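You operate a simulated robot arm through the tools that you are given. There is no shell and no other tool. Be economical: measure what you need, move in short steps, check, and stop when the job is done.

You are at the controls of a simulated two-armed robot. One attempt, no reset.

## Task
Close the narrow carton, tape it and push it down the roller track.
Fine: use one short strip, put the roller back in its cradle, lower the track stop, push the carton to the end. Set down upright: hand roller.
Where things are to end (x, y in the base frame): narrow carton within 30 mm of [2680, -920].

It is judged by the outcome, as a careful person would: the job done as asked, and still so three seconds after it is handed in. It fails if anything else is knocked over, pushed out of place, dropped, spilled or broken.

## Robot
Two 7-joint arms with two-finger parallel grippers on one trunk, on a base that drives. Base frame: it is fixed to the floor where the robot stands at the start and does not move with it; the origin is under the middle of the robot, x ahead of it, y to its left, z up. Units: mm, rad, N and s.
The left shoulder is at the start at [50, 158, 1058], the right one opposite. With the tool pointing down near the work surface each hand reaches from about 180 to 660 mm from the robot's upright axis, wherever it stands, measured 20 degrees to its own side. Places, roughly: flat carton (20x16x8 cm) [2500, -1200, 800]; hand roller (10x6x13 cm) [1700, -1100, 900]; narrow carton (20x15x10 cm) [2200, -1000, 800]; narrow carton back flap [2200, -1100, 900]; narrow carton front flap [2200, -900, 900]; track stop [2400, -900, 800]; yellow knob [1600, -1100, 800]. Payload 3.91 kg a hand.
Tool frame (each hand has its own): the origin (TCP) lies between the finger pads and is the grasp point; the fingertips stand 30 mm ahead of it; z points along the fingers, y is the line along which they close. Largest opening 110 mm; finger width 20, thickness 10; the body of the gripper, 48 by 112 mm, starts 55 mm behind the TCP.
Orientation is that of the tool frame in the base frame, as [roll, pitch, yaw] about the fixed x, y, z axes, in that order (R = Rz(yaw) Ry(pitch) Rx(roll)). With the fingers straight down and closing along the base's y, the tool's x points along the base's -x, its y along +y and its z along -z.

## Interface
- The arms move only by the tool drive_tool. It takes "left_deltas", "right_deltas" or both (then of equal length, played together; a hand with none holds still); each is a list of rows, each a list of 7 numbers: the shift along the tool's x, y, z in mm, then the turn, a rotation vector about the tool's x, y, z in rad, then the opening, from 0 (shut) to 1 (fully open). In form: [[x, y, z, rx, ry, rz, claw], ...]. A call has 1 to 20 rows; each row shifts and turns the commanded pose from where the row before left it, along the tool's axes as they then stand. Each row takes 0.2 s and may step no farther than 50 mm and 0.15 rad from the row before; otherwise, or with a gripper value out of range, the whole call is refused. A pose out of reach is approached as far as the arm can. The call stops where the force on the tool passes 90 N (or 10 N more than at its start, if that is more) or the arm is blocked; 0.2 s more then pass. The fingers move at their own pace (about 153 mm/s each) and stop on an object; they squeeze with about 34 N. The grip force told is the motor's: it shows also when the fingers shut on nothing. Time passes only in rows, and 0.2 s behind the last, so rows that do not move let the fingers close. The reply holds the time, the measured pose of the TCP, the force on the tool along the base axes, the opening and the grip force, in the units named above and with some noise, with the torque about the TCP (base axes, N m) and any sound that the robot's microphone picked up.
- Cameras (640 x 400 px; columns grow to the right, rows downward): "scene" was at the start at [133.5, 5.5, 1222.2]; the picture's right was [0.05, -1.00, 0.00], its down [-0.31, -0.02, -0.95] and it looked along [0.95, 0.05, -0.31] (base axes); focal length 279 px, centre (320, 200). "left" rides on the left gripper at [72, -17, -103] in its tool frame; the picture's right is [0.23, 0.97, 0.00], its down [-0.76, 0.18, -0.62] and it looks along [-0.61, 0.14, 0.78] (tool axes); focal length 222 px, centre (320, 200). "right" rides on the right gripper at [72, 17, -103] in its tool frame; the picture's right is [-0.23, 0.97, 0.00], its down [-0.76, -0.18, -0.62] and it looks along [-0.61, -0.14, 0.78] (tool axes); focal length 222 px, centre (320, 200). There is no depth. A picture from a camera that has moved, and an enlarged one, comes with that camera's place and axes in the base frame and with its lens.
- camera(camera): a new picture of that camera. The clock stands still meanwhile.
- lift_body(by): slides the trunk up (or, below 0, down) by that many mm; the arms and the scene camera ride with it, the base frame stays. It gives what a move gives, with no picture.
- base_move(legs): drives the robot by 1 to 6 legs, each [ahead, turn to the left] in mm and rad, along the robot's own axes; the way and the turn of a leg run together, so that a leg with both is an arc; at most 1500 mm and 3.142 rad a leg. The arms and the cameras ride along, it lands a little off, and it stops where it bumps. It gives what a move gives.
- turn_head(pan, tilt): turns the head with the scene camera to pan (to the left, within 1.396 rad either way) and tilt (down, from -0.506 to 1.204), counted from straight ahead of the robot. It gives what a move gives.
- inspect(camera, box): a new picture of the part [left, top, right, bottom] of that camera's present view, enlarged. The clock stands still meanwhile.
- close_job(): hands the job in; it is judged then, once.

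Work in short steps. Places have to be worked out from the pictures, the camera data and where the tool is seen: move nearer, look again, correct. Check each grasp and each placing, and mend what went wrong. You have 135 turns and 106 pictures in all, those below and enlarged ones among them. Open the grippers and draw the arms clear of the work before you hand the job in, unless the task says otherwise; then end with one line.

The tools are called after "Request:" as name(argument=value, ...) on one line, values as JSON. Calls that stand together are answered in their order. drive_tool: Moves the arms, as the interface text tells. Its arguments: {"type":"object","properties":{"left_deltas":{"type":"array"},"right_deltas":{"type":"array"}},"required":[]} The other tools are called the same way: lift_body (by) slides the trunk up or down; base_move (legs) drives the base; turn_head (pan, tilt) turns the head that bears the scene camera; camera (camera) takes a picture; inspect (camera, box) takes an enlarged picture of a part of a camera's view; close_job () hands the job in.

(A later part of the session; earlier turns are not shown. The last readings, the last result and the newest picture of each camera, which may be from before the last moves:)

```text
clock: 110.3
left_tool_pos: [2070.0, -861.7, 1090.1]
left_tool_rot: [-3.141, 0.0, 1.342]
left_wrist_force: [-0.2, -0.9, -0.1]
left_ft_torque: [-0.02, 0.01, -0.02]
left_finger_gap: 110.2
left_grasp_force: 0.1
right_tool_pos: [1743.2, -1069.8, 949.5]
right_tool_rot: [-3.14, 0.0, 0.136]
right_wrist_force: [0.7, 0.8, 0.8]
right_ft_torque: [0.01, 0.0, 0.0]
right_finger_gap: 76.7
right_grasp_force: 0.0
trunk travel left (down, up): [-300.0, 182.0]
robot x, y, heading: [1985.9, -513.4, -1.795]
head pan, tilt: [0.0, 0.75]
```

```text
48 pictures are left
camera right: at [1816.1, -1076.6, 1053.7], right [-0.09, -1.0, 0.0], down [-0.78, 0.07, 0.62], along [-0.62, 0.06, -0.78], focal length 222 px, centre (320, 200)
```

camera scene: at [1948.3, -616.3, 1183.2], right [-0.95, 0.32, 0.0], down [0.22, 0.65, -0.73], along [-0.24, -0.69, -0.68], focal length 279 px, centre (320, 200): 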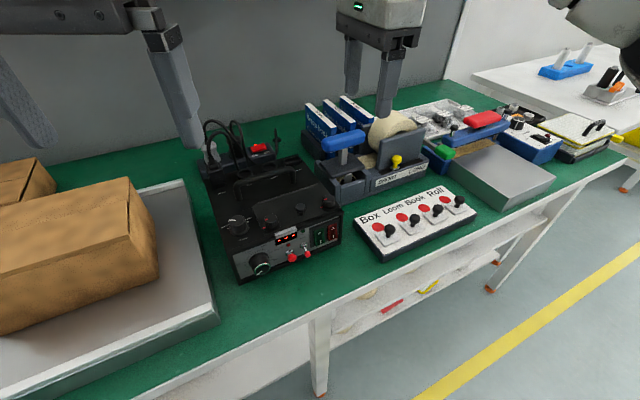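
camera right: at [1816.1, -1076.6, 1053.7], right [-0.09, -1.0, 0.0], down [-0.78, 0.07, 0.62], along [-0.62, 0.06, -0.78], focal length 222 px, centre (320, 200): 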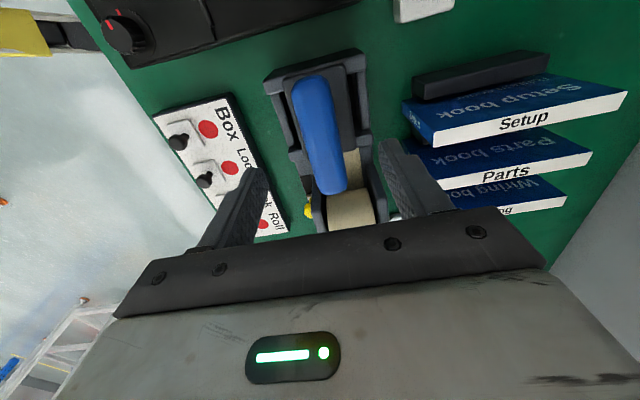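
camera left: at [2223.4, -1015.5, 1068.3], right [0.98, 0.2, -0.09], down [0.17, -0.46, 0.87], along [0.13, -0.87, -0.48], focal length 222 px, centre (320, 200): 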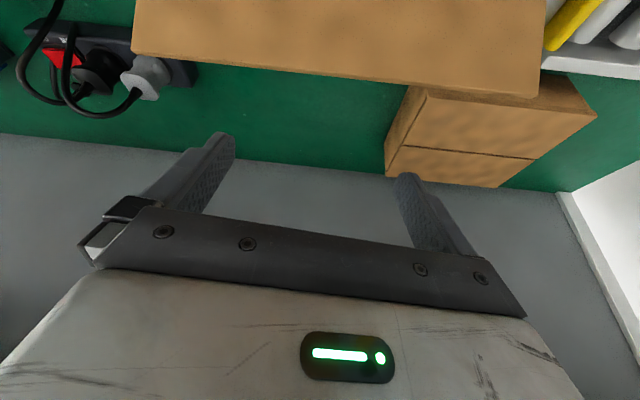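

Reached, and the handle is centred between the fingers. I descend to z≈885 and close.

Request:
drive_tool(right_deltas=[[0, 0, 30, 0, 0, 0, 0.7], [0, 0, 25, 0, 0, 0, 0.7], [0, 0, 8, 0, 0, 0, 0.7], [0, 0, 0, 0, 0, 0, 0.7]])

Request:
inspect(camera="scene", box=[270, 70, 430, 200])

```text
clock: 111.3
left_tool_pos: [2069.5, -862.7, 1088.9]
left_tool_rot: [3.141, 0.002, 1.343]
left_wrist_force: [-0.2, -0.6, -0.5]
left_ft_torque: [0.02, -0.01, -0.01]
left_finger_gap: 110.0
left_grasp_force: 0.2
right_tool_pos: [1743.5, -1068.3, 886.0]
right_tool_rot: [-3.14, 0.001, 0.136]
right_wrist_force: [1.1, 0.2, -0.1]
right_ft_torque: [0.0, 0.02, 0.02]
right_finger_gap: 77.2
right_grasp_force: 0.2
trunk travel left (down, up): [-300.0, 182.0]
robot x, y, heading: [1982.2, -516.3, -1.793]
head pan, tilt: [0.0, 0.75]
```

```text
3.08 times, centred on (350, 135) of scene
camera zoom: at [1956.5, -634.1, 1183.2], right [-0.97, 0.22, 0.0], down [0.15, 0.66, -0.73], along [-0.16, -0.71, -0.68], focal length 858 px, centre (228, 400)
```

zoom: 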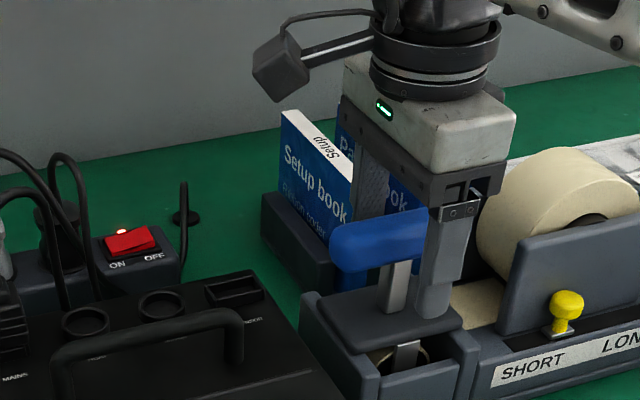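

Request:
drive_tool(right_deltas=[[0, 0, 0, 0, 0, 0, 0.2], [0, 0, 0, 0, 0, 0, 0.0], [0, 0, 0, 0, 0, 0, 0.0]])

Request:
camera(camera="right")

```text
clock: 112.1
left_tool_pos: [2070.1, -861.8, 1089.8]
left_tool_rot: [3.141, 0.003, 1.341]
left_wrist_force: [0.4, -0.1, 0.5]
left_ft_torque: [-0.04, 0.0, 0.01]
left_finger_gap: 109.9
left_grasp_force: 0.0
right_tool_pos: [1743.1, -1068.6, 886.5]
right_tool_rot: [-3.139, 0.0, 0.137]
right_wrist_force: [-0.5, -0.2, 0.6]
right_ft_torque: [0.04, 0.03, 0.05]
right_finger_gap: 27.8
right_grasp_force: 34.4
trunk travel left (down, up): [-300.0, 182.0]
robot x, y, heading: [1980.7, -515.0, -1.795]
head pan, tilt: [0.0, 0.75]
```

```text
46 pictures are left
camera right: at [1816.4, -1075.7, 990.5], right [-0.09, -1.0, 0.0], down [-0.78, 0.07, 0.62], along [-0.62, 0.06, -0.78], focal length 222 px, centre (320, 200)
```

right: 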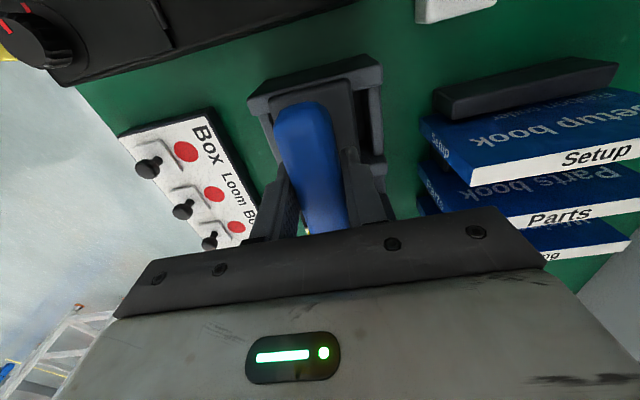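

The handle is gripped (27.8 mm). Pick pose noted: (1743.1,-1068.6,886.5), yaw 0.137. I lift straight up.

Request:
drive_tool(right_deltas=[[0, 0, -10, 0, 0, 0, 0], [0, 0, -15, 0, 0, 0, 0], [0, 0, -20, 0, 0, 0, 0], [0, 0, -25, 0, 0, 0, 0], [0, 0, -30, 0, 0, 0, 0], [0, 0, -30, 0, 0, 0, 0], [0, 0, 0, 0, 0, 0, 0]])

Request:
inspect(camera="scene", box=[270, 50, 430, 200])

```text
clock: 113.7
left_tool_pos: [2069.7, -862.2, 1090.0]
left_tool_rot: [3.141, 0.001, 1.343]
left_wrist_force: [0.4, -0.6, -0.5]
left_ft_torque: [0.0, 0.03, 0.01]
left_finger_gap: 109.9
left_grasp_force: 0.0
right_tool_pos: [1742.3, -1071.1, 1017.7]
right_tool_rot: [3.142, 0.0, 0.139]
right_wrist_force: [0.1, -0.4, -2.3]
right_ft_torque: [0.01, 0.0, 0.0]
right_finger_gap: 27.7
right_grasp_force: 33.7
trunk travel left (down, up): [-300.0, 182.0]
robot x, y, heading: [1983.9, -512.0, -1.798]
head pan, tilt: [0.0, 0.75]
```

```text
2.67 times, centred on (350, 125) of scene
camera zoom: at [1956.3, -634.3, 1183.1], right [-0.97, 0.22, 0.0], down [0.15, 0.67, -0.73], along [-0.16, -0.71, -0.68], focal length 743 px, centre (240, 400)
```

zoom: 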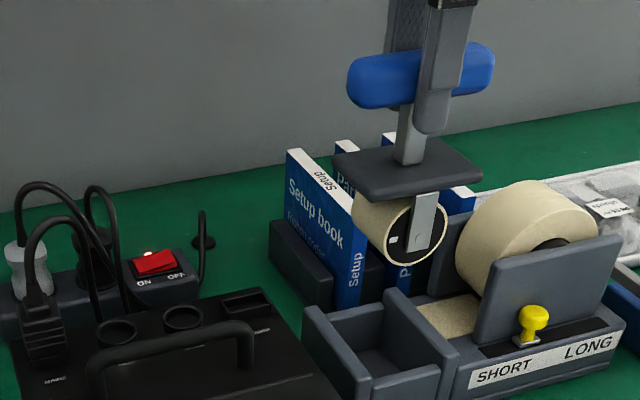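

The roller is out with one strip around its wheel (wheel bottom ≈117 mm under the TCP, axle along y). I raise the trunk 150 mm and drive to a stance for rolling along the carton's seam.

Request:
lift_body(by=150)

Request:
base_move(legs=[[-200, 0], [0, 1.42], [431, 0], [0, -1.5]])

Request:
camera(camera="scene")

```text
clock: 115.5
left_tool_pos: [2070.2, -862.3, 1239.6]
left_tool_rot: [3.142, 0.001, 1.341]
left_wrist_force: [-0.3, -0.7, 0.3]
left_ft_torque: [0.0, 0.01, 0.01]
left_finger_gap: 110.0
left_grasp_force: 0.1
right_tool_pos: [1743.3, -1071.4, 1167.9]
right_tool_rot: [-3.14, 0.001, 0.135]
right_wrist_force: [0.3, -0.5, -2.7]
right_ft_torque: [0.02, -0.05, 0.0]
right_finger_gap: 27.6
right_grasp_force: 34.2
trunk travel left (down, up): [-450.0, 32.0]
robot x, y, heading: [1984.3, -514.3, -1.795]
head pan, tilt: [0.0, 0.75]
```

```text
clock: 122.0
left_tool_pos: [2614.2, -371.2, 1240.0]
left_tool_rot: [3.142, -0.001, 2.775]
left_wrist_force: [0.5, -0.4, -0.1]
left_ft_torque: [-0.01, -0.01, 0.01]
left_finger_gap: 109.8
left_grasp_force: 0.1
right_tool_pos: [2766.9, -721.2, 1170.5]
right_tool_rot: [-3.097, -0.001, 1.603]
right_wrist_force: [-14.4, -1.0, -0.1]
right_ft_torque: [0.08, -1.58, 0.36]
right_finger_gap: 27.7
right_grasp_force: 34.3
trunk travel left (down, up): [-450.0, 32.0]
robot x, y, heading: [2261.0, -407.3, -0.363]
head pan, tilt: [0.0, 0.75]
stopped in leg 3: the force on the tool passed its limit at 178 N (the readings are from after the stop); the commanded pose is now the measured one
```

```text
44 pictures are left
camera scene: at [2371.5, -451.6, 1333.6], right [-0.36, -0.93, 0.0], down [-0.64, 0.24, -0.73], along [0.68, -0.26, -0.68], focal length 279 px, centre (320, 200)
```

scene: 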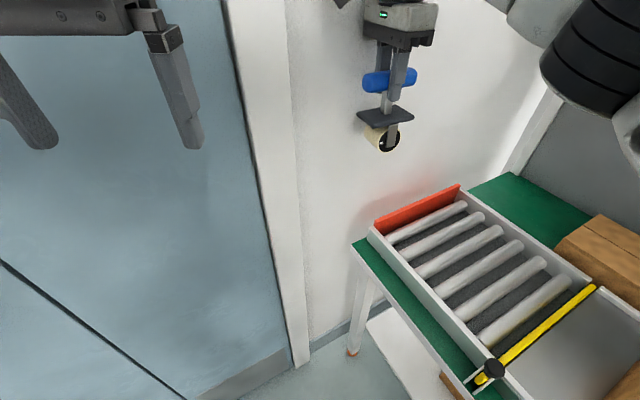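

While driving, the roller touched the end wall (x≈2820); it is still held firmly and unharmed. I back off, turn away from the wall and reverse into place instead.

Request:
base_move(legs=[[-60, 0], [0, -1.55]])

Request:
camera(camera="right")

Request:
camera(camera="scene")

```text
clock: 126.7
left_tool_pos: [2258.0, -742.3, 1239.9]
left_tool_rot: [-3.141, -0.004, 1.256]
left_wrist_force: [0.4, 0.5, -0.2]
left_ft_torque: [0.0, -0.03, -0.05]
left_finger_gap: 110.0
left_grasp_force: 0.0
right_tool_pos: [1915.6, -909.8, 1168.5]
right_tool_rot: [-3.097, -0.003, 0.08]
right_wrist_force: [-0.2, 0.3, -3.0]
right_ft_torque: [-0.02, -0.01, -0.02]
right_finger_gap: 27.7
right_grasp_force: 34.1
trunk travel left (down, up): [-450.0, 32.0]
robot x, y, heading: [2200.7, -386.3, -1.89]
head pan, tilt: [0.0, 0.75]
```

```text
43 pictures are left
camera right: at [1988.2, -925.8, 1272.4], right [-0.15, -0.99, -0.04], down [-0.77, 0.09, 0.63], along [-0.62, 0.13, -0.78], focal length 222 px, centre (320, 200)
```

right: 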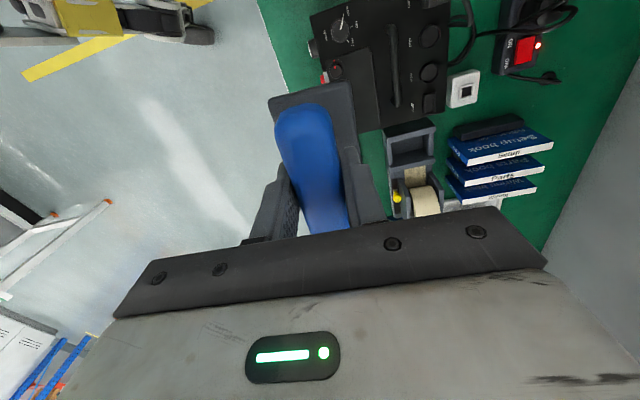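

```text
42 pictures are left
camera scene: at [2164.8, -503.5, 1333.2], right [-0.95, 0.31, 0.0], down [0.21, 0.65, -0.73], along [-0.23, -0.7, -0.68], focal length 279 px, centre (320, 200)
```

scene: 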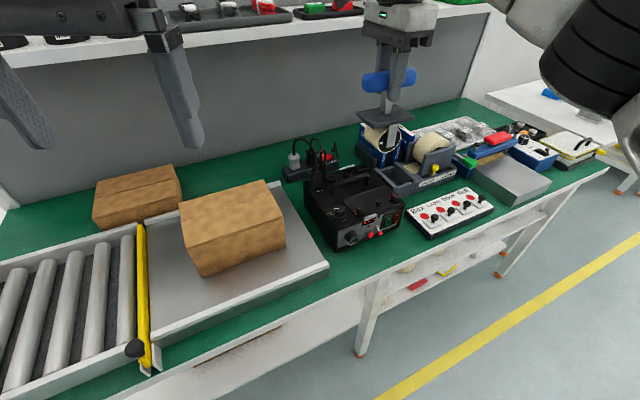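

The roller sits unchanged in the grip. I now turn right, reverse to the stance beyond the carton, and turn back.

Request:
base_move(legs=[[0, -1.623], [-246, 0], [0, 1.633]])

Request:
turn_head(pan=-0.1, tilt=0.8)

Request:
camera(camera="scene")

```text
clock: 136.4
left_tool_pos: [2495.6, -827.4, 1239.7]
left_tool_rot: [-3.141, 0.0, 1.281]
left_wrist_force: [0.3, 0.8, 0.0]
left_ft_torque: [0.0, 0.03, -0.01]
left_finger_gap: 110.4
left_grasp_force: 0.0
right_tool_pos: [2158.5, -1005.6, 1169.1]
right_tool_rot: [-3.097, -0.001, 0.107]
right_wrist_force: [0.1, -0.2, -2.5]
right_ft_torque: [0.01, -0.02, -0.01]
right_finger_gap: 27.7
right_grasp_force: 34.3
trunk travel left (down, up): [-450.0, 32.0]
robot x, y, heading: [2431.8, -474.4, -1.863]
head pan, tilt: [0.0, 0.75]
```

```text
clock: 137.1
left_tool_pos: [2496.2, -827.6, 1240.6]
left_tool_rot: [3.141, -0.003, 1.281]
left_wrist_force: [-0.2, -0.3, 0.3]
left_ft_torque: [0.01, 0.01, -0.01]
left_finger_gap: 110.2
left_grasp_force: 0.0
right_tool_pos: [2158.3, -1005.9, 1168.5]
right_tool_rot: [-3.096, -0.001, 0.107]
right_wrist_force: [-0.5, -0.2, -3.0]
right_ft_torque: [0.02, -0.03, 0.0]
right_finger_gap: 27.6
right_grasp_force: 34.0
trunk travel left (down, up): [-450.0, 32.0]
robot x, y, heading: [2432.9, -475.7, -1.868]
head pan, tilt: [-0.099, 0.799]
```

```text
41 pictures are left
camera scene: at [2390.3, -587.5, 1329.2], right [-0.93, 0.38, 0.0], down [0.27, 0.66, -0.7], along [-0.26, -0.65, -0.72], focal length 279 px, centre (320, 200)
```

scene: 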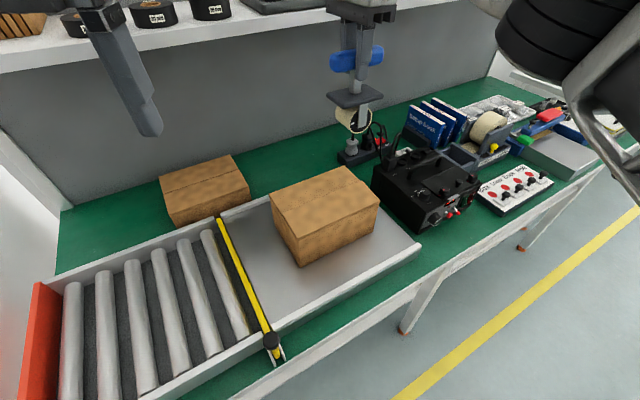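

Well placed. I enlarge the carton to refine the seam line.

Request:
inspect(camera="scene", box=[230, 120, 410, 280])

```text
2.50 times, centred on (320, 200) of scene
camera zoom: at [2390.3, -587.5, 1329.2], right [-0.93, 0.38, 0.0], down [0.27, 0.66, -0.7], along [-0.26, -0.65, -0.72], focal length 697 px, centre (320, 200)
```

zoom: 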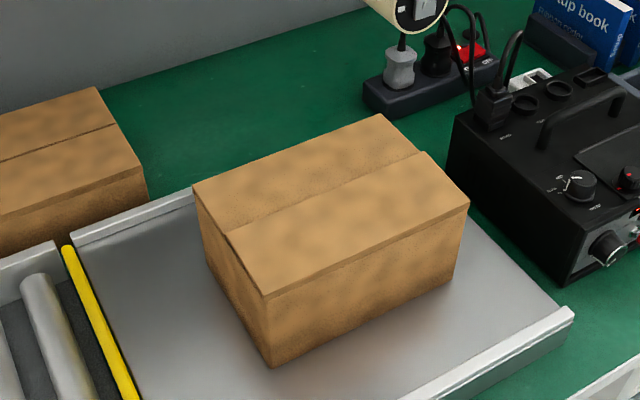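

Seam: (2321,-972)→(2121,-998), yaw 0.13. I level the tool, align its yaw, and lower the roller to just above the seam's right end.

Request:
drive_tool(right_deltas=[[0, 0, 0, -0.044, 0, -0.023, 0], [-15, -6, 35, 0, 0, 0, 0], [-14.6, -6.4, 35, 0, 0, 0, 0], [0, 0, 40, 0, 0, 0, 0], [0, 0, 15, 0, 0, 0, 0], [0, 0, 0, 0, 0, 0, 0]])

Request:
inspect(camera="scene", box=[250, 80, 430, 240])

```text
clock: 138.5
left_tool_pos: [2495.6, -828.5, 1240.0]
left_tool_rot: [3.141, -0.001, 1.282]
left_wrist_force: [0.1, -1.3, -0.6]
left_ft_torque: [0.02, -0.04, 0.0]
left_finger_gap: 110.0
left_grasp_force: 0.0
right_tool_pos: [2126.0, -997.0, 1043.4]
right_tool_rot: [-3.141, -0.004, 0.129]
right_wrist_force: [-0.3, -0.2, -2.7]
right_ft_torque: [-0.02, 0.01, 0.0]
right_finger_gap: 27.7
right_grasp_force: 33.9
trunk travel left (down, up): [-450.0, 32.0]
robot x, y, heading: [2431.0, -472.7, -1.861]
head pan, tilt: [-0.099, 0.799]
```

```text
2.50 times, centred on (340, 160) of scene
camera zoom: at [2390.3, -587.5, 1329.2], right [-0.93, 0.38, 0.0], down [0.27, 0.66, -0.7], along [-0.26, -0.64, -0.72], focal length 697 px, centre (270, 300)
```

zoom: 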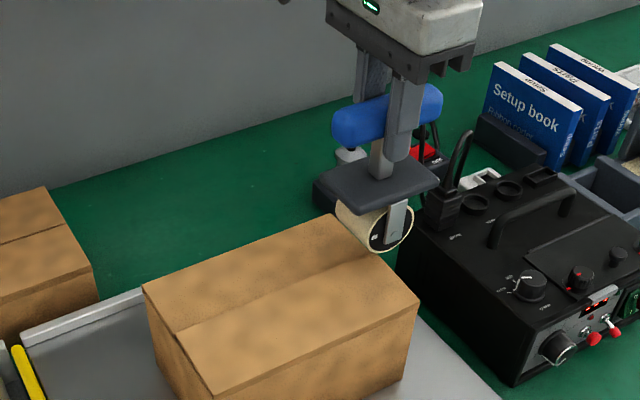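

The wheel is aligned with the seam end, ~28 mm above. I lower in small steps to touch.

Request:
drive_tool(right_deltas=[[0, 0, 10, 0, 0, 0, 0], [0, 0, 10, 0, 0, 0, 0], [0, 0, 5, 0, 0, 0, 0], [0, 0, 0, 0, 0, 0, 0]])

```text
clock: 139.5
left_tool_pos: [2498.6, -825.7, 1239.9]
left_tool_rot: [3.141, -0.001, 1.281]
left_wrist_force: [0.0, 0.3, -0.9]
left_ft_torque: [0.0, -0.02, 0.01]
left_finger_gap: 110.3
left_grasp_force: 0.1
right_tool_pos: [2128.5, -996.4, 1022.4]
right_tool_rot: [3.135, -0.002, 0.13]
right_wrist_force: [2.7, 0.9, 19.1]
right_ft_torque: [0.16, -0.13, -0.02]
right_finger_gap: 27.8
right_grasp_force: 34.0
trunk travel left (down, up): [-450.0, 32.0]
robot x, y, heading: [2434.7, -478.0, -1.864]
head pan, tilt: [-0.099, 0.799]
```

Contact at z≈1022 with ~20 N. I roll along the seam (+x), first part, and check.

Request:
drive_tool(right_deltas=[[8, 0, 0, 0, 0, 0, 0], [8, 0, 0, 0, 0, 0, 0], [8, 0, 0, 0, 0, 0, 0], [8, 0, 0, 0, 0, 0, 0], [8, 0, 0, 0, 0, 0, 0], [8, 0, 0, 0, 0, 0, 0]])

Request:
inspect(camera="scene", box=[230, 100, 410, 260])

```text
clock: 140.9
left_tool_pos: [2496.4, -826.4, 1241.1]
left_tool_rot: [-3.14, 0.0, 1.279]
left_wrist_force: [0.1, 0.5, -0.7]
left_ft_torque: [-0.01, 0.03, 0.04]
left_finger_gap: 110.0
left_grasp_force: 0.2
right_tool_pos: [2175.9, -989.9, 1020.2]
right_tool_rot: [3.138, -0.001, 0.129]
right_wrist_force: [-1.1, -0.2, 24.3]
right_ft_torque: [0.0, 0.26, -0.02]
right_finger_gap: 27.8
right_grasp_force: 33.7
trunk travel left (down, up): [-450.0, 32.0]
robot x, y, heading: [2433.2, -477.9, -1.86]
head pan, tilt: [-0.099, 0.799]
```

```text
2.50 times, centred on (320, 180) of scene
camera zoom: at [2391.4, -585.2, 1329.5], right [-0.93, 0.38, 0.0], down [0.27, 0.66, -0.7], along [-0.27, -0.65, -0.72], focal length 697 px, centre (320, 250)
```

zoom: 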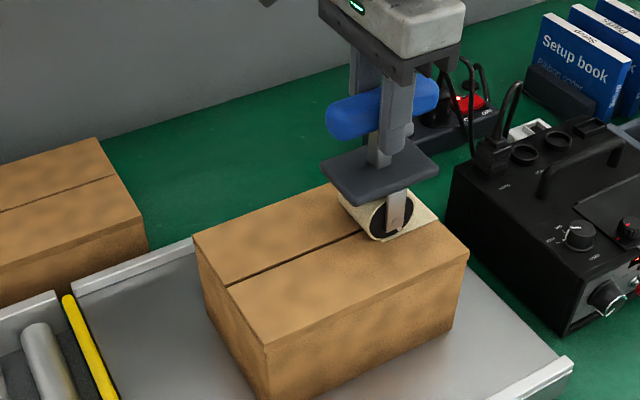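

Tape is being laid behind the wheel and the carton stays put. I roll on to the far end.

Request:
drive_tool(right_deltas=[[8, 0, 0, 0, 0, 0, 0], [8, 0, 0, 0, 0, 0, 0], [8, 0, 0, 0, 0, 0, 0], [8, 0, 0, 0, 0, 0, 0], [8, 0, 0, 0, 0, 0, 0], [8, 0, 0, 0, 0, 0, 0], [8, 0, 0, 0, 0, 0, 0], [8, 0, 0, 0, 0, 0, 0], [8, 0, 0, 0, 0, 0, 0], [8, 0, 0, 0, 0, 0, 0], [8, 0, 0, 0, 0, 0, 0], [8, 0, 0, 0, 0, 0, 0], [8, 0, 0, 0, 0, 0, 0], [8, 0, 0, 0, 0, 0, 0], [8, 0, 0, 0, 0, 0, 0], [8, 0, 0, 0, 0, 0, 0], [8, 0, 0, 0, 0, 0, 0]])

Request:
inspect(camera="scene", box=[230, 100, 410, 260])

```text
clock: 144.5
left_tool_pos: [2495.8, -825.8, 1239.0]
left_tool_rot: [3.141, 0.001, 1.28]
left_wrist_force: [0.1, 0.7, -0.3]
left_ft_torque: [-0.01, 0.01, 0.0]
left_finger_gap: 110.1
left_grasp_force: 0.1
right_tool_pos: [2308.7, -971.1, 1021.4]
right_tool_rot: [3.14, -0.003, 0.127]
right_wrist_force: [-1.0, -0.9, 22.5]
right_ft_torque: [-0.03, 0.19, -0.02]
right_finger_gap: 27.7
right_grasp_force: 33.9
trunk travel left (down, up): [-450.0, 32.0]
robot x, y, heading: [2430.6, -472.0, -1.86]
head pan, tilt: [-0.099, 0.799]
```

```text
2.50 times, centred on (320, 180) of scene
camera zoom: at [2390.8, -585.4, 1329.5], right [-0.93, 0.38, 0.0], down [0.27, 0.66, -0.7], along [-0.27, -0.65, -0.72], focal length 697 px, centre (320, 250)
```

zoom: 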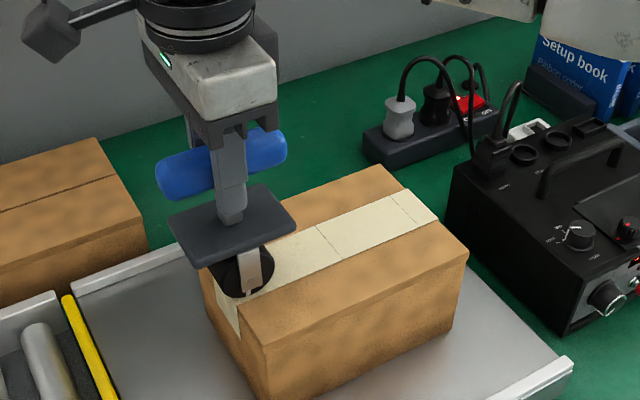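

The whole strip is laid, with its end folded over the edge, and the wheel is bare. I lift the roller off and check the tape.

Request:
drive_tool(right_deltas=[[0, 0, -10, 0, 0, 0, 0], [0, 0, -30, 0, 0, 0, 0], [0, 0, -45, 0, 0, 0, 0], [-20, 0, -40, 0, 0, 0, 0], [-40, 0, -25, 0, 0, 0, 0], [-45, 0, 0, 0, 0, 0, 0], [-45, 0, 0, 0, 0, 0, 0], [0, 0, 0, 0, 0, 0, 0]])

Request:
inspect(camera="scene", box=[230, 80, 430, 260])

```text
clock: 146.3
left_tool_pos: [2494.6, -827.4, 1239.0]
left_tool_rot: [3.141, -0.003, 1.281]
left_wrist_force: [0.3, -0.9, 0.0]
left_ft_torque: [0.0, 0.02, 0.01]
left_finger_gap: 110.0
left_grasp_force: 0.0
right_tool_pos: [2161.4, -992.1, 1170.2]
right_tool_rot: [-3.139, -0.002, 0.129]
right_wrist_force: [0.6, -0.2, -3.3]
right_ft_torque: [0.05, -0.03, -0.01]
right_finger_gap: 27.6
right_grasp_force: 33.9
trunk travel left (down, up): [-450.0, 32.0]
robot x, y, heading: [2429.5, -475.5, -1.858]
head pan, tilt: [-0.099, 0.799]
```

```text
2.22 times, centred on (330, 170) of scene
camera zoom: at [2390.7, -587.5, 1329.2], right [-0.93, 0.38, 0.0], down [0.27, 0.66, -0.7], along [-0.26, -0.64, -0.72], focal length 620 px, centre (298, 267)
```

zoom: 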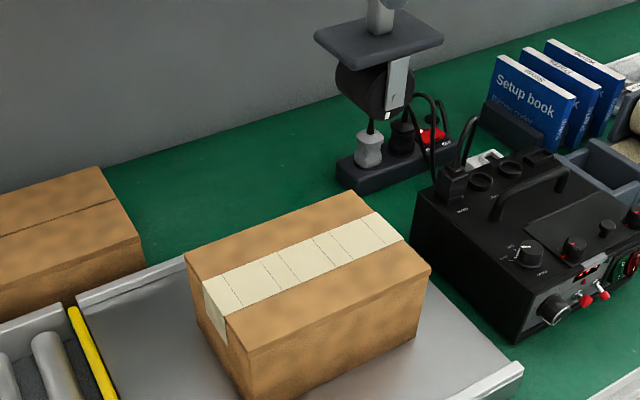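

The tape is a clean single strip over the seam. Now I carry the roller back to its cradle stance.

Request:
base_move(legs=[[-120, 0], [0, -0.971], [504, 0], [0, 1.036]])

Request:
turn_head(pan=0.0, tilt=0.8)

Request:
camera(camera="scene")

Request:
camera(camera="right")

```text
clock: 147.7
left_tool_pos: [2516.3, -711.3, 1235.2]
left_tool_rot: [3.125, -0.015, 1.254]
left_wrist_force: [0.0, 0.6, 0.1]
left_ft_torque: [0.02, 0.0, 0.01]
left_finger_gap: 110.1
left_grasp_force: 0.0
right_tool_pos: [2189.4, -877.7, 1166.0]
right_tool_rot: [-3.136, -0.01, 0.128]
right_wrist_force: [0.9, 0.7, -2.5]
right_ft_torque: [0.03, -0.01, 0.01]
right_finger_gap: 27.3
right_grasp_force: 33.7
trunk travel left (down, up): [-450.0, 32.0]
robot x, y, heading: [2457.3, -358.0, -1.874]
head pan, tilt: [-0.099, 0.799]
stopped in leg 2: the robot was blocked; the commanded pose is now the measured one
```

```text
clock: 148.4
left_tool_pos: [2516.0, -711.3, 1235.7]
left_tool_rot: [3.127, -0.017, 1.256]
left_wrist_force: [-0.9, -0.2, 0.3]
left_ft_torque: [0.0, -0.01, -0.01]
left_finger_gap: 110.0
left_grasp_force: 0.1
right_tool_pos: [2188.2, -878.3, 1165.6]
right_tool_rot: [-3.136, -0.009, 0.129]
right_wrist_force: [-0.1, 0.6, -2.9]
right_ft_torque: [-0.03, 0.0, 0.01]
right_finger_gap: 27.7
right_grasp_force: 34.1
trunk travel left (down, up): [-450.0, 32.0]
robot x, y, heading: [2464.5, -358.7, -1.87]
head pan, tilt: [0.0, 0.799]
```

```text
35 pictures are left
camera scene: at [2421.9, -477.0, 1328.2], right [-0.96, 0.29, -0.01], down [0.22, 0.69, -0.69], along [-0.2, -0.66, -0.72], focal length 279 px, centre (320, 200)
```

scene: 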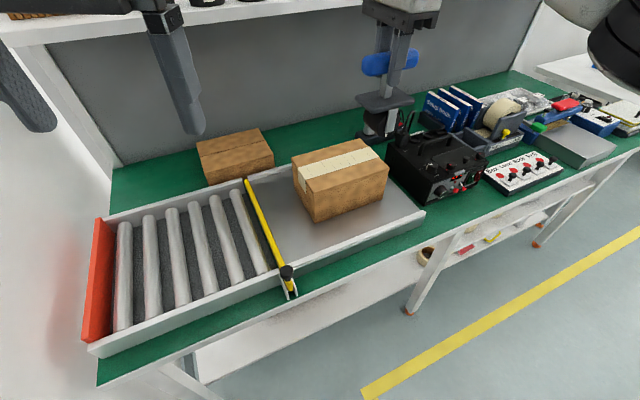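

```text
34 pictures are left
camera right: at [2260.3, -886.2, 1270.0], right [-0.1, -0.99, -0.01], down [-0.78, 0.07, 0.62], along [-0.61, 0.07, -0.79], focal length 222 px, centre (320, 200)
```

right: 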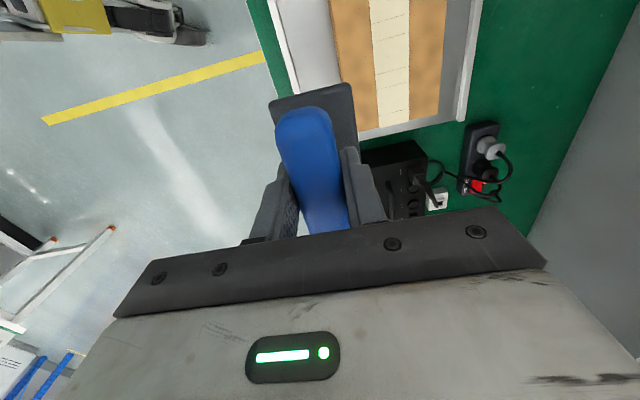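

The turn was blocked: the left side is against the end wall here. I return forward to the previously clear spot and leave by the route I came in.

Request:
base_move(legs=[[113, 0], [0, -1.62], [246, 0], [0, 0.883], [251, 0]])

```text
clock: 158.6
left_tool_pos: [1803.2, -822.2, 1236.9]
left_tool_rot: [3.131, -0.01, 0.545]
left_wrist_force: [0.1, -0.7, 0.4]
left_ft_torque: [0.01, 0.01, -0.01]
left_finger_gap: 109.9
left_grasp_force: 0.0
right_tool_pos: [1444.9, -730.8, 1169.0]
right_tool_rot: [-3.141, -0.005, -0.585]
right_wrist_force: [0.6, -0.2, -2.2]
right_ft_torque: [0.0, -0.02, 0.01]
right_finger_gap: 27.8
right_grasp_force: 33.9
trunk travel left (down, up): [-450.0, 32.0]
robot x, y, heading: [1991.0, -515.7, -2.585]
head pan, tilt: [0.0, 0.799]
```

Request:
base_move(legs=[[0, 0.79]])

Request:
camera(camera="scene")

```text
clock: 161.1
left_tool_pos: [2077.0, -862.1, 1236.4]
left_tool_rot: [3.133, -0.009, 1.342]
left_wrist_force: [0.9, 0.1, 0.0]
left_ft_torque: [-0.01, 0.02, 0.0]
left_finger_gap: 110.3
left_grasp_force: 0.0
right_tool_pos: [1761.9, -1055.7, 1169.7]
right_tool_rot: [-3.14, -0.002, 0.209]
right_wrist_force: [-0.4, -0.6, -2.7]
right_ft_torque: [-0.03, -0.02, 0.01]
right_finger_gap: 27.7
right_grasp_force: 33.7
trunk travel left (down, up): [-450.0, 32.0]
robot x, y, heading: [1989.0, -517.2, -1.784]
head pan, tilt: [0.0, 0.799]
```

```text
33 pictures are left
camera scene: at [1963.7, -635.3, 1329.2], right [-0.98, 0.21, 0.0], down [0.15, 0.7, -0.7], along [-0.15, -0.68, -0.72], focal length 279 px, centre (320, 200)
```

scene: 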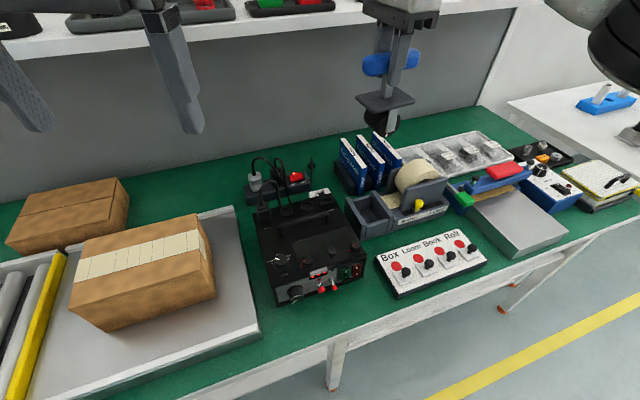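

I align the hand with the noted pick pose above the cradle, then lower the trunk 150 mm.

Request:
drive_tool(right_deltas=[[-10.5, 4.3, 0, 0, 0, 0, 0], [-10.6, 4.4, 0, 0, 0, 0.072, 0], [0, 0, 0, 0, 0, 0, 0]])

Request:
lift_body(by=-150)

Request:
inspect(camera="scene", box=[280, 40, 450, 200])

Request:
camera(camera="right")

```text
clock: 161.9
left_tool_pos: [2078.2, -861.9, 1236.4]
left_tool_rot: [3.134, -0.008, 1.341]
left_wrist_force: [-0.3, -0.1, 1.0]
left_ft_torque: [0.03, 0.03, -0.01]
left_finger_gap: 110.2
left_grasp_force: 0.0
right_tool_pos: [1743.2, -1068.3, 1168.8]
right_tool_rot: [-3.14, -0.002, 0.14]
right_wrist_force: [-0.1, -0.1, -2.0]
right_ft_torque: [0.0, -0.02, -0.02]
right_finger_gap: 27.5
right_grasp_force: 33.9
trunk travel left (down, up): [-450.0, 32.0]
robot x, y, heading: [1989.6, -518.0, -1.787]
head pan, tilt: [0.0, 0.799]
```

```text
clock: 163.6
left_tool_pos: [2077.5, -861.9, 1087.7]
left_tool_rot: [3.133, -0.01, 1.341]
left_wrist_force: [-0.2, -0.4, -0.1]
left_ft_torque: [-0.02, -0.03, -0.01]
left_finger_gap: 109.8
left_grasp_force: 0.0
right_tool_pos: [1743.4, -1068.3, 1017.9]
right_tool_rot: [-3.141, -0.003, 0.138]
right_wrist_force: [-0.4, -0.3, -2.6]
right_ft_torque: [0.02, -0.03, 0.0]
right_finger_gap: 27.6
right_grasp_force: 33.8
trunk travel left (down, up): [-300.0, 182.0]
robot x, y, heading: [1990.7, -517.7, -1.791]
head pan, tilt: [0.0, 0.799]
```

```text
2.50 times, centred on (365, 120) of scene
camera zoom: at [1963.3, -635.1, 1179.2], right [-0.98, 0.21, 0.0], down [0.15, 0.7, -0.7], along [-0.15, -0.68, -0.72], focal length 697 px, centre (208, 400)
```

zoom: 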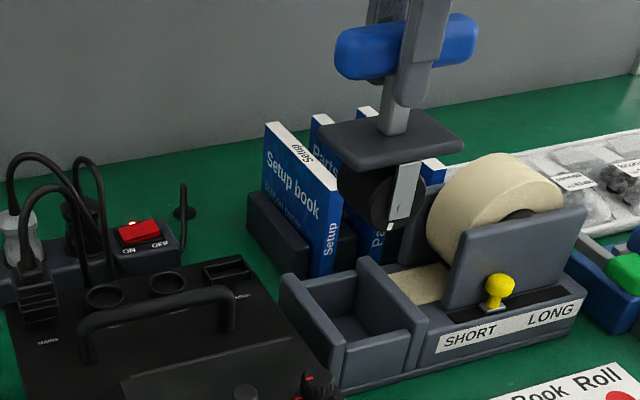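

```text
31 pictures are left
camera right: at [1815.8, -1074.6, 1123.3], right [-0.09, -1.0, 0.0], down [-0.78, 0.07, 0.62], along [-0.62, 0.06, -0.78], focal length 222 px, centre (320, 200)
```

right: 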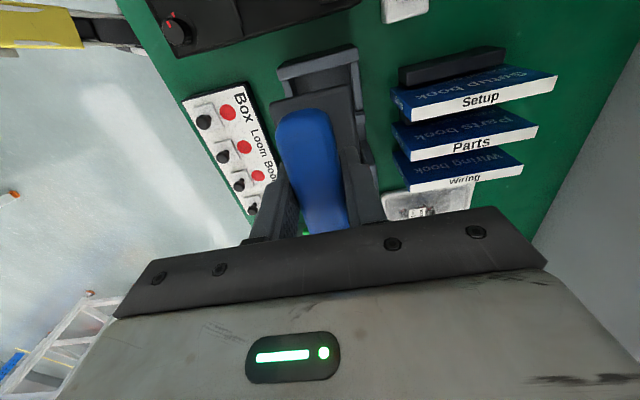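

Pose matches the pick pose. I lower slowly toward the cradle.

Request:
drive_tool(right_deltas=[[0, 0, 25, 0, 0, 0, 0], [0, 0, 25, 0, 0, 0, 0], [0, 0, 15, 0, 0, 0, 0], [0, 0, 0, 0, 0, 0, 0]])

Request:
inspect(camera="scene", box=[310, 80, 430, 200])

```text
clock: 164.6
left_tool_pos: [2077.4, -862.8, 1087.6]
left_tool_rot: [3.133, -0.006, 1.342]
left_wrist_force: [1.4, -0.2, -0.2]
left_ft_torque: [0.03, 0.01, 0.02]
left_finger_gap: 109.9
left_grasp_force: 0.1
right_tool_pos: [1744.2, -1067.7, 953.1]
right_tool_rot: [-3.141, -0.003, 0.138]
right_wrist_force: [0.0, 0.5, -3.3]
right_ft_torque: [0.0, -0.01, 0.02]
right_finger_gap: 27.7
right_grasp_force: 34.0
trunk travel left (down, up): [-300.0, 182.0]
robot x, y, heading: [1988.1, -516.6, -1.788]
head pan, tilt: [0.0, 0.799]
```

```text
3.33 times, centred on (370, 140) of scene
camera zoom: at [1963.3, -635.2, 1179.2], right [-0.98, 0.21, 0.0], down [0.15, 0.7, -0.7], along [-0.15, -0.68, -0.72], focal length 929 px, centre (153, 400)
```

zoom: 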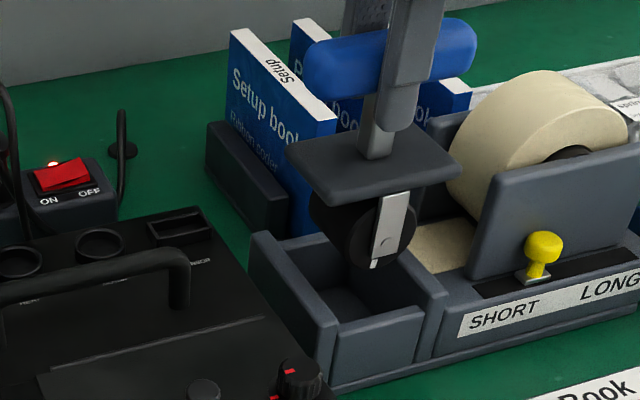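

Request:
drive_tool(right_deltas=[[0, 0, 12, 0, 0, 0, 0], [0, 0, 12, 0, 0, 0, 0], [0, 0, 12, 0, 0, 0, 0], [0, 0, 12, 0, 0, 0, 0], [0, 0, 10, 0, 0, 0, 0], [0, 0, 5, 0, 0, 0, 0], [0, 0, 0, 0, 0, 0, 0]])

Request:
inspect(camera="scene", box=[310, 80, 430, 200])

```text
clock: 166.2
left_tool_pos: [2076.4, -862.2, 1085.8]
left_tool_rot: [3.132, -0.009, 1.342]
left_wrist_force: [0.0, -0.6, 0.2]
left_ft_torque: [0.02, 0.01, 0.04]
left_finger_gap: 110.2
left_grasp_force: 0.0
right_tool_pos: [1742.9, -1067.1, 890.4]
right_tool_rot: [-3.14, -0.002, 0.138]
right_wrist_force: [-0.1, -0.7, -2.8]
right_ft_torque: [-0.01, -0.04, 0.01]
right_finger_gap: 27.9
right_grasp_force: 34.6
trunk travel left (down, up): [-300.0, 182.0]
robot x, y, heading: [1991.8, -516.7, -1.785]
head pan, tilt: [0.0, 0.799]
```

```text
3.33 times, centred on (370, 140) of scene
camera zoom: at [1963.3, -635.2, 1179.2], right [-0.98, 0.21, 0.0], down [0.15, 0.7, -0.7], along [-0.15, -0.68, -0.72], focal length 929 px, centre (153, 400)
```

zoom: 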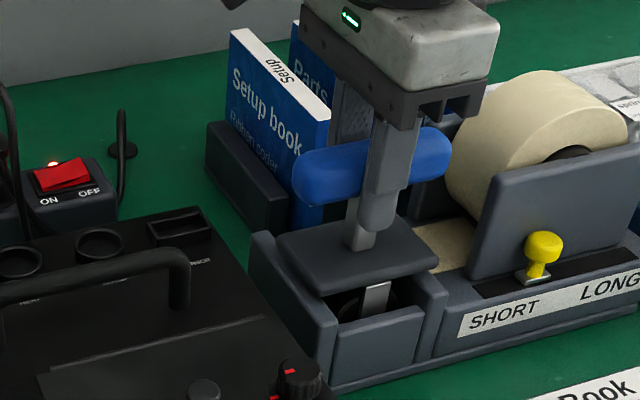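

It is back in the cradle, 4 mm above the pick height. I lower the rest and read the force.

Request:
drive_tool(right_deltas=[[0, 0, 2, 0, 0, 0, 0], [0, 0, 2, 0, 0, 0, 0], [0, 0, 1, 0, 0, 0, 0], [0, 0, 0, 0, 0, 0, 0]])

```text
clock: 167.2
left_tool_pos: [2077.1, -861.6, 1087.2]
left_tool_rot: [3.133, -0.01, 1.343]
left_wrist_force: [0.0, -0.1, 0.2]
left_ft_torque: [0.02, 0.0, 0.02]
left_finger_gap: 110.0
left_grasp_force: 0.0
right_tool_pos: [1742.5, -1067.1, 885.6]
right_tool_rot: [-3.14, -0.002, 0.138]
right_wrist_force: [0.0, 0.6, -1.6]
right_ft_torque: [0.01, -0.02, -0.02]
right_finger_gap: 27.8
right_grasp_force: 34.1
trunk travel left (down, up): [-300.0, 182.0]
robot x, y, heading: [1988.7, -518.6, -1.786]
head pan, tilt: [0.0, 0.799]
```

Request:
drive_tool(right_deltas=[[0, 0, 1, 0, 0, 0, 0], [0, 0, 1, 0, 0, 0, 0], [0, 0, 0, 0, 0, 0, 0]])

```text
clock: 168.0
left_tool_pos: [2077.6, -861.6, 1087.8]
left_tool_rot: [3.134, -0.009, 1.342]
left_wrist_force: [-0.1, 0.4, 1.0]
left_ft_torque: [0.0, -0.01, -0.01]
left_finger_gap: 110.1
left_grasp_force: 0.2
right_tool_pos: [1742.3, -1067.5, 885.4]
right_tool_rot: [-3.142, -0.001, 0.137]
right_wrist_force: [-1.6, 2.7, 10.0]
right_ft_torque: [0.21, -0.31, 0.13]
right_finger_gap: 27.7
right_grasp_force: 33.8
trunk travel left (down, up): [-300.0, 182.0]
robot x, y, heading: [1989.5, -515.9, -1.785]
head pan, tilt: [0.0, 0.799]
```

Seated (10 N up). I open the fingers and lift straight up.

Request:
drive_tool(right_deltas=[[0, 0, -1, 0, 0, 0, 0.3], [0, 0, 0, 0, 0, 0, 0.65], [0, 0, 0, 0, 0, 0, 0.65], [0, 0, -15, 0, 0, 0, 0.65], [0, 0, -30, 0, 0, 0, 0.65], [0, 0, -40, 0, 0, 0, 0.65], [0, 0, -40, 0, 0, 0, 0.65], [0, 0, 0, 0, 0, 0, 0.65]])

Request:
inspect(camera="scene", box=[290, 80, 450, 200])

```text
clock: 169.8
left_tool_pos: [2077.3, -862.3, 1087.1]
left_tool_rot: [3.133, -0.01, 1.342]
left_wrist_force: [0.4, -0.2, 0.9]
left_ft_torque: [0.0, -0.03, -0.01]
left_finger_gap: 110.1
left_grasp_force: 0.1
right_tool_pos: [1741.0, -1068.4, 1010.0]
right_tool_rot: [-3.139, -0.002, 0.136]
right_wrist_force: [0.4, -0.5, 1.3]
right_ft_torque: [0.0, 0.01, -0.02]
right_finger_gap: 71.2
right_grasp_force: 0.1
trunk travel left (down, up): [-300.0, 182.0]
robot x, y, heading: [1985.3, -520.2, -1.784]
head pan, tilt: [0.0, 0.799]
```

```text
3.33 times, centred on (370, 140) of scene
camera zoom: at [1963.4, -635.0, 1179.2], right [-0.98, 0.21, 0.0], down [0.15, 0.7, -0.7], along [-0.15, -0.68, -0.72], focal length 929 px, centre (153, 400)
```

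zoom: 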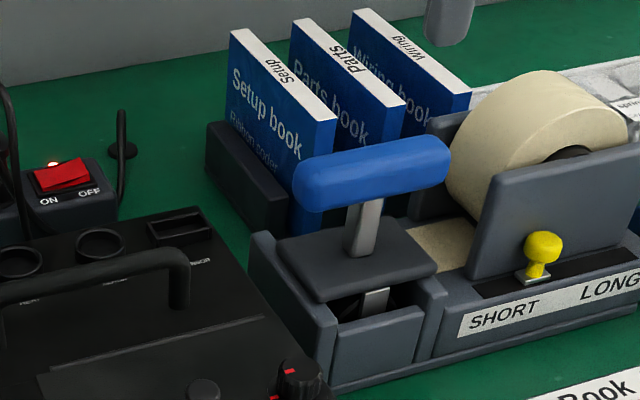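

The roller stands upright in its cradle. I retract the right hand, then drive to the track to examine the yellow stop.

Request:
drive_tool(right_deltas=[[0, -25, -40, 0, 0, 0, 0.65], [0, -40, -25, 0, 0, -0.1, 0.65], [0, -40, 0, 0, 0, -0.14, 0.65], [0, -40, 0, 0, 0, -0.14, 0.65], [0, -40, 0, 0, 0, -0.14, 0.65], [0, 0, 0, 0, 0, -0.14, 0.65], [0, 0, 0, 0, 0, -0.14, 0.65], [0, 0, 0, 0, 0, -0.14, 0.65], [0, 0, 0, 0, 0, -0.14, 0.65], [0, 0, 0, 0, 0, -0.14, 0.3], [0, 0, 0, 0, 0, 0, 0]])

Request:
base_move(legs=[[-180, 0], [0, 1.6], [330, 0], [0, -1.4]])

Request:
turn_head(pan=0.1, tilt=0.75)

Request:
camera(camera="scene")

```text
clock: 172.2
left_tool_pos: [2078.3, -862.6, 1086.2]
left_tool_rot: [3.132, -0.01, 1.342]
left_wrist_force: [-0.5, -0.4, 0.6]
left_ft_torque: [-0.01, 0.0, 0.0]
left_finger_gap: 110.3
left_grasp_force: 0.0
right_tool_pos: [1689.8, -893.2, 1074.5]
right_tool_rot: [3.139, -0.001, 1.36]
right_wrist_force: [-0.4, 0.2, 0.4]
right_ft_torque: [0.0, 0.0, 0.02]
right_finger_gap: 0.0
right_grasp_force: 33.7
trunk travel left (down, up): [-300.0, 182.0]
robot x, y, heading: [1989.0, -514.3, -1.789]
head pan, tilt: [0.0, 0.799]
```

```text
clock: 179.3
left_tool_pos: [2679.1, -323.3, 1086.6]
left_tool_rot: [3.134, -0.01, 2.921]
left_wrist_force: [0.7, -0.3, 0.1]
left_ft_torque: [0.02, 0.01, 0.01]
left_finger_gap: 110.0
left_grasp_force: 0.0
right_tool_pos: [2710.5, -712.4, 1075.5]
right_tool_rot: [3.136, 0.0, 2.929]
right_wrist_force: [0.1, -0.1, 1.0]
right_ft_torque: [0.02, -0.01, 0.0]
right_finger_gap: 0.1
right_grasp_force: 34.4
trunk travel left (down, up): [-300.0, 182.0]
robot x, y, heading: [2335.7, -411.6, -0.211]
head pan, tilt: [0.0, 0.799]
stopped in leg 3: the robot was blocked; the commanded pose is now the measured one
```

```text
clock: 180.0
left_tool_pos: [2679.5, -323.5, 1088.0]
left_tool_rot: [3.134, -0.011, 2.919]
left_wrist_force: [0.5, 1.0, 0.3]
left_ft_torque: [-0.02, -0.03, 0.0]
left_finger_gap: 109.8
left_grasp_force: 0.1
right_tool_pos: [2709.9, -711.2, 1076.0]
right_tool_rot: [3.136, 0.002, 2.927]
right_wrist_force: [0.0, 0.6, -0.6]
right_ft_torque: [0.01, -0.02, 0.01]
right_finger_gap: 0.1
right_grasp_force: 34.7
trunk travel left (down, up): [-300.0, 182.0]
robot x, y, heading: [2336.4, -410.4, -0.215]
head pan, tilt: [0.099, 0.75]
```

```text
27 pictures are left
camera scene: at [2454.8, -430.8, 1183.8], right [-0.11, -0.99, 0.0], down [-0.67, 0.08, -0.74], along [0.73, -0.08, -0.68], focal length 279 px, centre (320, 200)
```

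scene: 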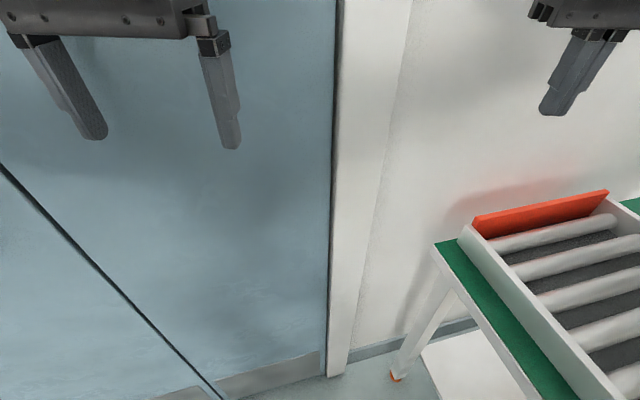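

Blocked near the wall end at x≈2336. I back off slightly and turn to face the track.

Request:
base_move(legs=[[-40, 0], [0, -1.36]])

Request:
turn_head(pan=0.3, tilt=0.75)

Request:
camera(camera="scene")

Request:
inspect(camera="scene", box=[190, 140, 430, 290])

```text
clock: 181.9
left_tool_pos: [2647.0, -377.2, 1092.8]
left_tool_rot: [-3.14, 0.001, 2.744]
left_wrist_force: [-0.4, 1.1, -0.2]
left_ft_torque: [0.01, 0.0, -0.02]
left_finger_gap: 109.8
left_grasp_force: 0.1
right_tool_pos: [2591.2, -771.5, 1078.8]
right_tool_rot: [3.136, 0.007, 2.721]
right_wrist_force: [-0.9, -0.3, -0.4]
right_ft_torque: [-0.01, 0.02, 0.03]
right_finger_gap: 0.0
right_grasp_force: 33.3
trunk travel left (down, up): [-300.0, 182.0]
robot x, y, heading: [2297.1, -403.2, -0.413]
head pan, tilt: [0.099, 0.75]
stopped in leg 2: the robot was blocked; the commanded pose is now the measured one
```

```text
clock: 182.7
left_tool_pos: [2646.1, -377.2, 1092.5]
left_tool_rot: [-3.14, 0.001, 2.738]
left_wrist_force: [-0.1, -0.2, -0.3]
left_ft_torque: [0.01, -0.02, 0.0]
left_finger_gap: 110.1
left_grasp_force: 0.1
right_tool_pos: [2588.9, -769.8, 1079.9]
right_tool_rot: [3.137, 0.011, 2.719]
right_wrist_force: [0.5, -0.8, -0.1]
right_ft_torque: [0.0, 0.04, -0.03]
right_finger_gap: 0.0
right_grasp_force: 33.3
trunk travel left (down, up): [-300.0, 182.0]
robot x, y, heading: [2296.0, -402.3, -0.411]
head pan, tilt: [0.3, 0.75]
```

```text
26 pictures are left
camera scene: at [2401.7, -424.9, 1184.9], right [-0.11, -0.99, 0.0], down [-0.67, 0.08, -0.74], along [0.74, -0.08, -0.67], focal length 279 px, centre (320, 200)
```

scene: 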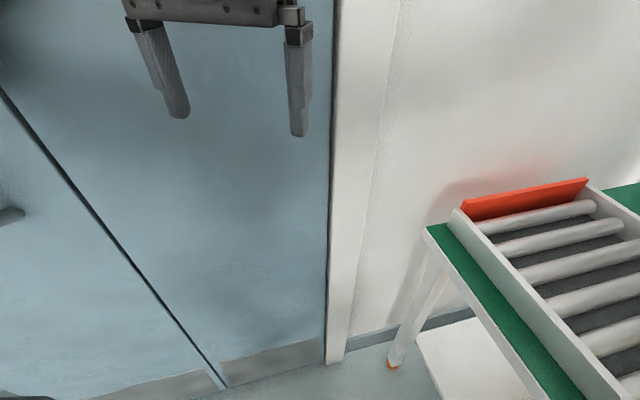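

```text
2.67 times, centred on (310, 215) of scene
camera zoom: at [2401.7, -424.9, 1184.9], right [-0.11, -0.99, 0.0], down [-0.67, 0.08, -0.74], along [0.74, -0.08, -0.67], focal length 743 px, centre (347, 160)
```

zoom: 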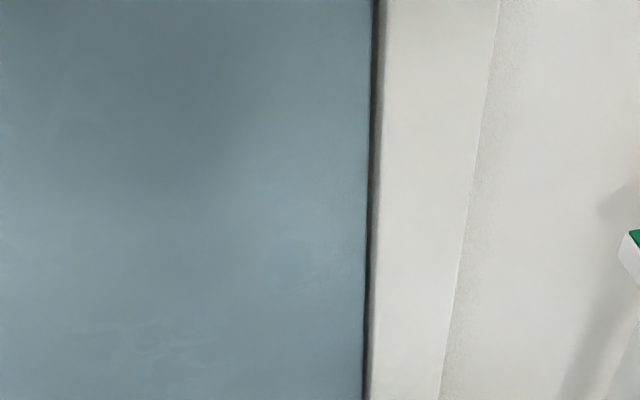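

Something on the right side is blocking the turn. I look to the right with the head.

Request:
turn_head(pan=-1.1, tilt=0.75)

Request:
camera(camera="scene")

```text
clock: 184.2
left_tool_pos: [2645.9, -378.1, 1091.9]
left_tool_rot: [-3.141, 0.002, 2.739]
left_wrist_force: [-1.0, -0.6, -0.2]
left_ft_torque: [0.0, -0.01, 0.03]
left_finger_gap: 110.0
left_grasp_force: 0.1
right_tool_pos: [2589.8, -769.2, 1080.5]
right_tool_rot: [3.137, 0.01, 2.719]
right_wrist_force: [0.5, -0.2, 0.0]
right_ft_torque: [0.0, -0.02, 0.0]
right_finger_gap: 0.0
right_grasp_force: 34.0
trunk travel left (down, up): [-300.0, 182.0]
robot x, y, heading: [2294.4, -403.1, -0.413]
head pan, tilt: [-1.1, 0.75]
```

```text
24 pictures are left
camera scene: at [2324.0, -498.7, 1183.9], right [-1.0, -0.06, -0.01], down [-0.03, 0.68, -0.73], along [0.05, -0.73, -0.68], focal length 279 px, centre (320, 200)
```

scene: 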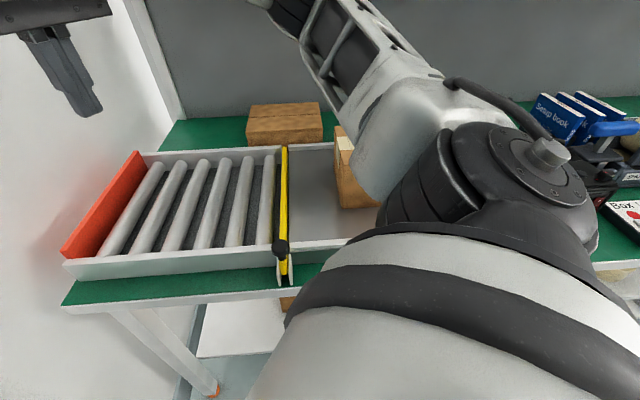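

The carton is unmoved, but the right elbow hangs low over it and is probably what blocks. I raise the trunk 150 mm, as in my earlier clear turns, back off a little and turn.

Request:
lift_body(by=150)

Request:
base_move(legs=[[-90, 0], [0, -0.6]])

```text
clock: 185.9
left_tool_pos: [2644.7, -381.2, 1242.7]
left_tool_rot: [3.138, 0.0, 2.736]
left_wrist_force: [-0.4, -0.2, 0.0]
left_ft_torque: [0.04, 0.02, -0.03]
left_finger_gap: 109.7
left_grasp_force: 0.2
right_tool_pos: [2590.2, -772.6, 1227.9]
right_tool_rot: [3.134, 0.007, 2.718]
right_wrist_force: [0.2, 0.3, -0.6]
right_ft_torque: [-0.04, 0.01, 0.0]
right_finger_gap: 0.0
right_grasp_force: 34.1
trunk travel left (down, up): [-450.0, 32.0]
robot x, y, heading: [2296.1, -399.6, -0.414]
head pan, tilt: [-1.1, 0.75]
```

```text
clock: 188.7
left_tool_pos: [2525.8, -551.2, 1236.9]
left_tool_rot: [-3.138, -0.012, 2.141]
left_wrist_force: [-0.1, -0.1, 0.7]
left_ft_torque: [0.0, -0.02, 0.03]
left_finger_gap: 110.1
left_grasp_force: 0.0
right_tool_pos: [2259.8, -844.2, 1225.1]
right_tool_rot: [3.141, -0.003, 2.125]
right_wrist_force: [-0.4, -0.3, -0.5]
right_ft_torque: [0.0, 0.01, 0.0]
right_finger_gap: 0.0
right_grasp_force: 34.5
trunk travel left (down, up): [-450.0, 32.0]
robot x, y, heading: [2215.7, -367.5, -1.008]
head pan, tilt: [-1.1, 0.75]
```

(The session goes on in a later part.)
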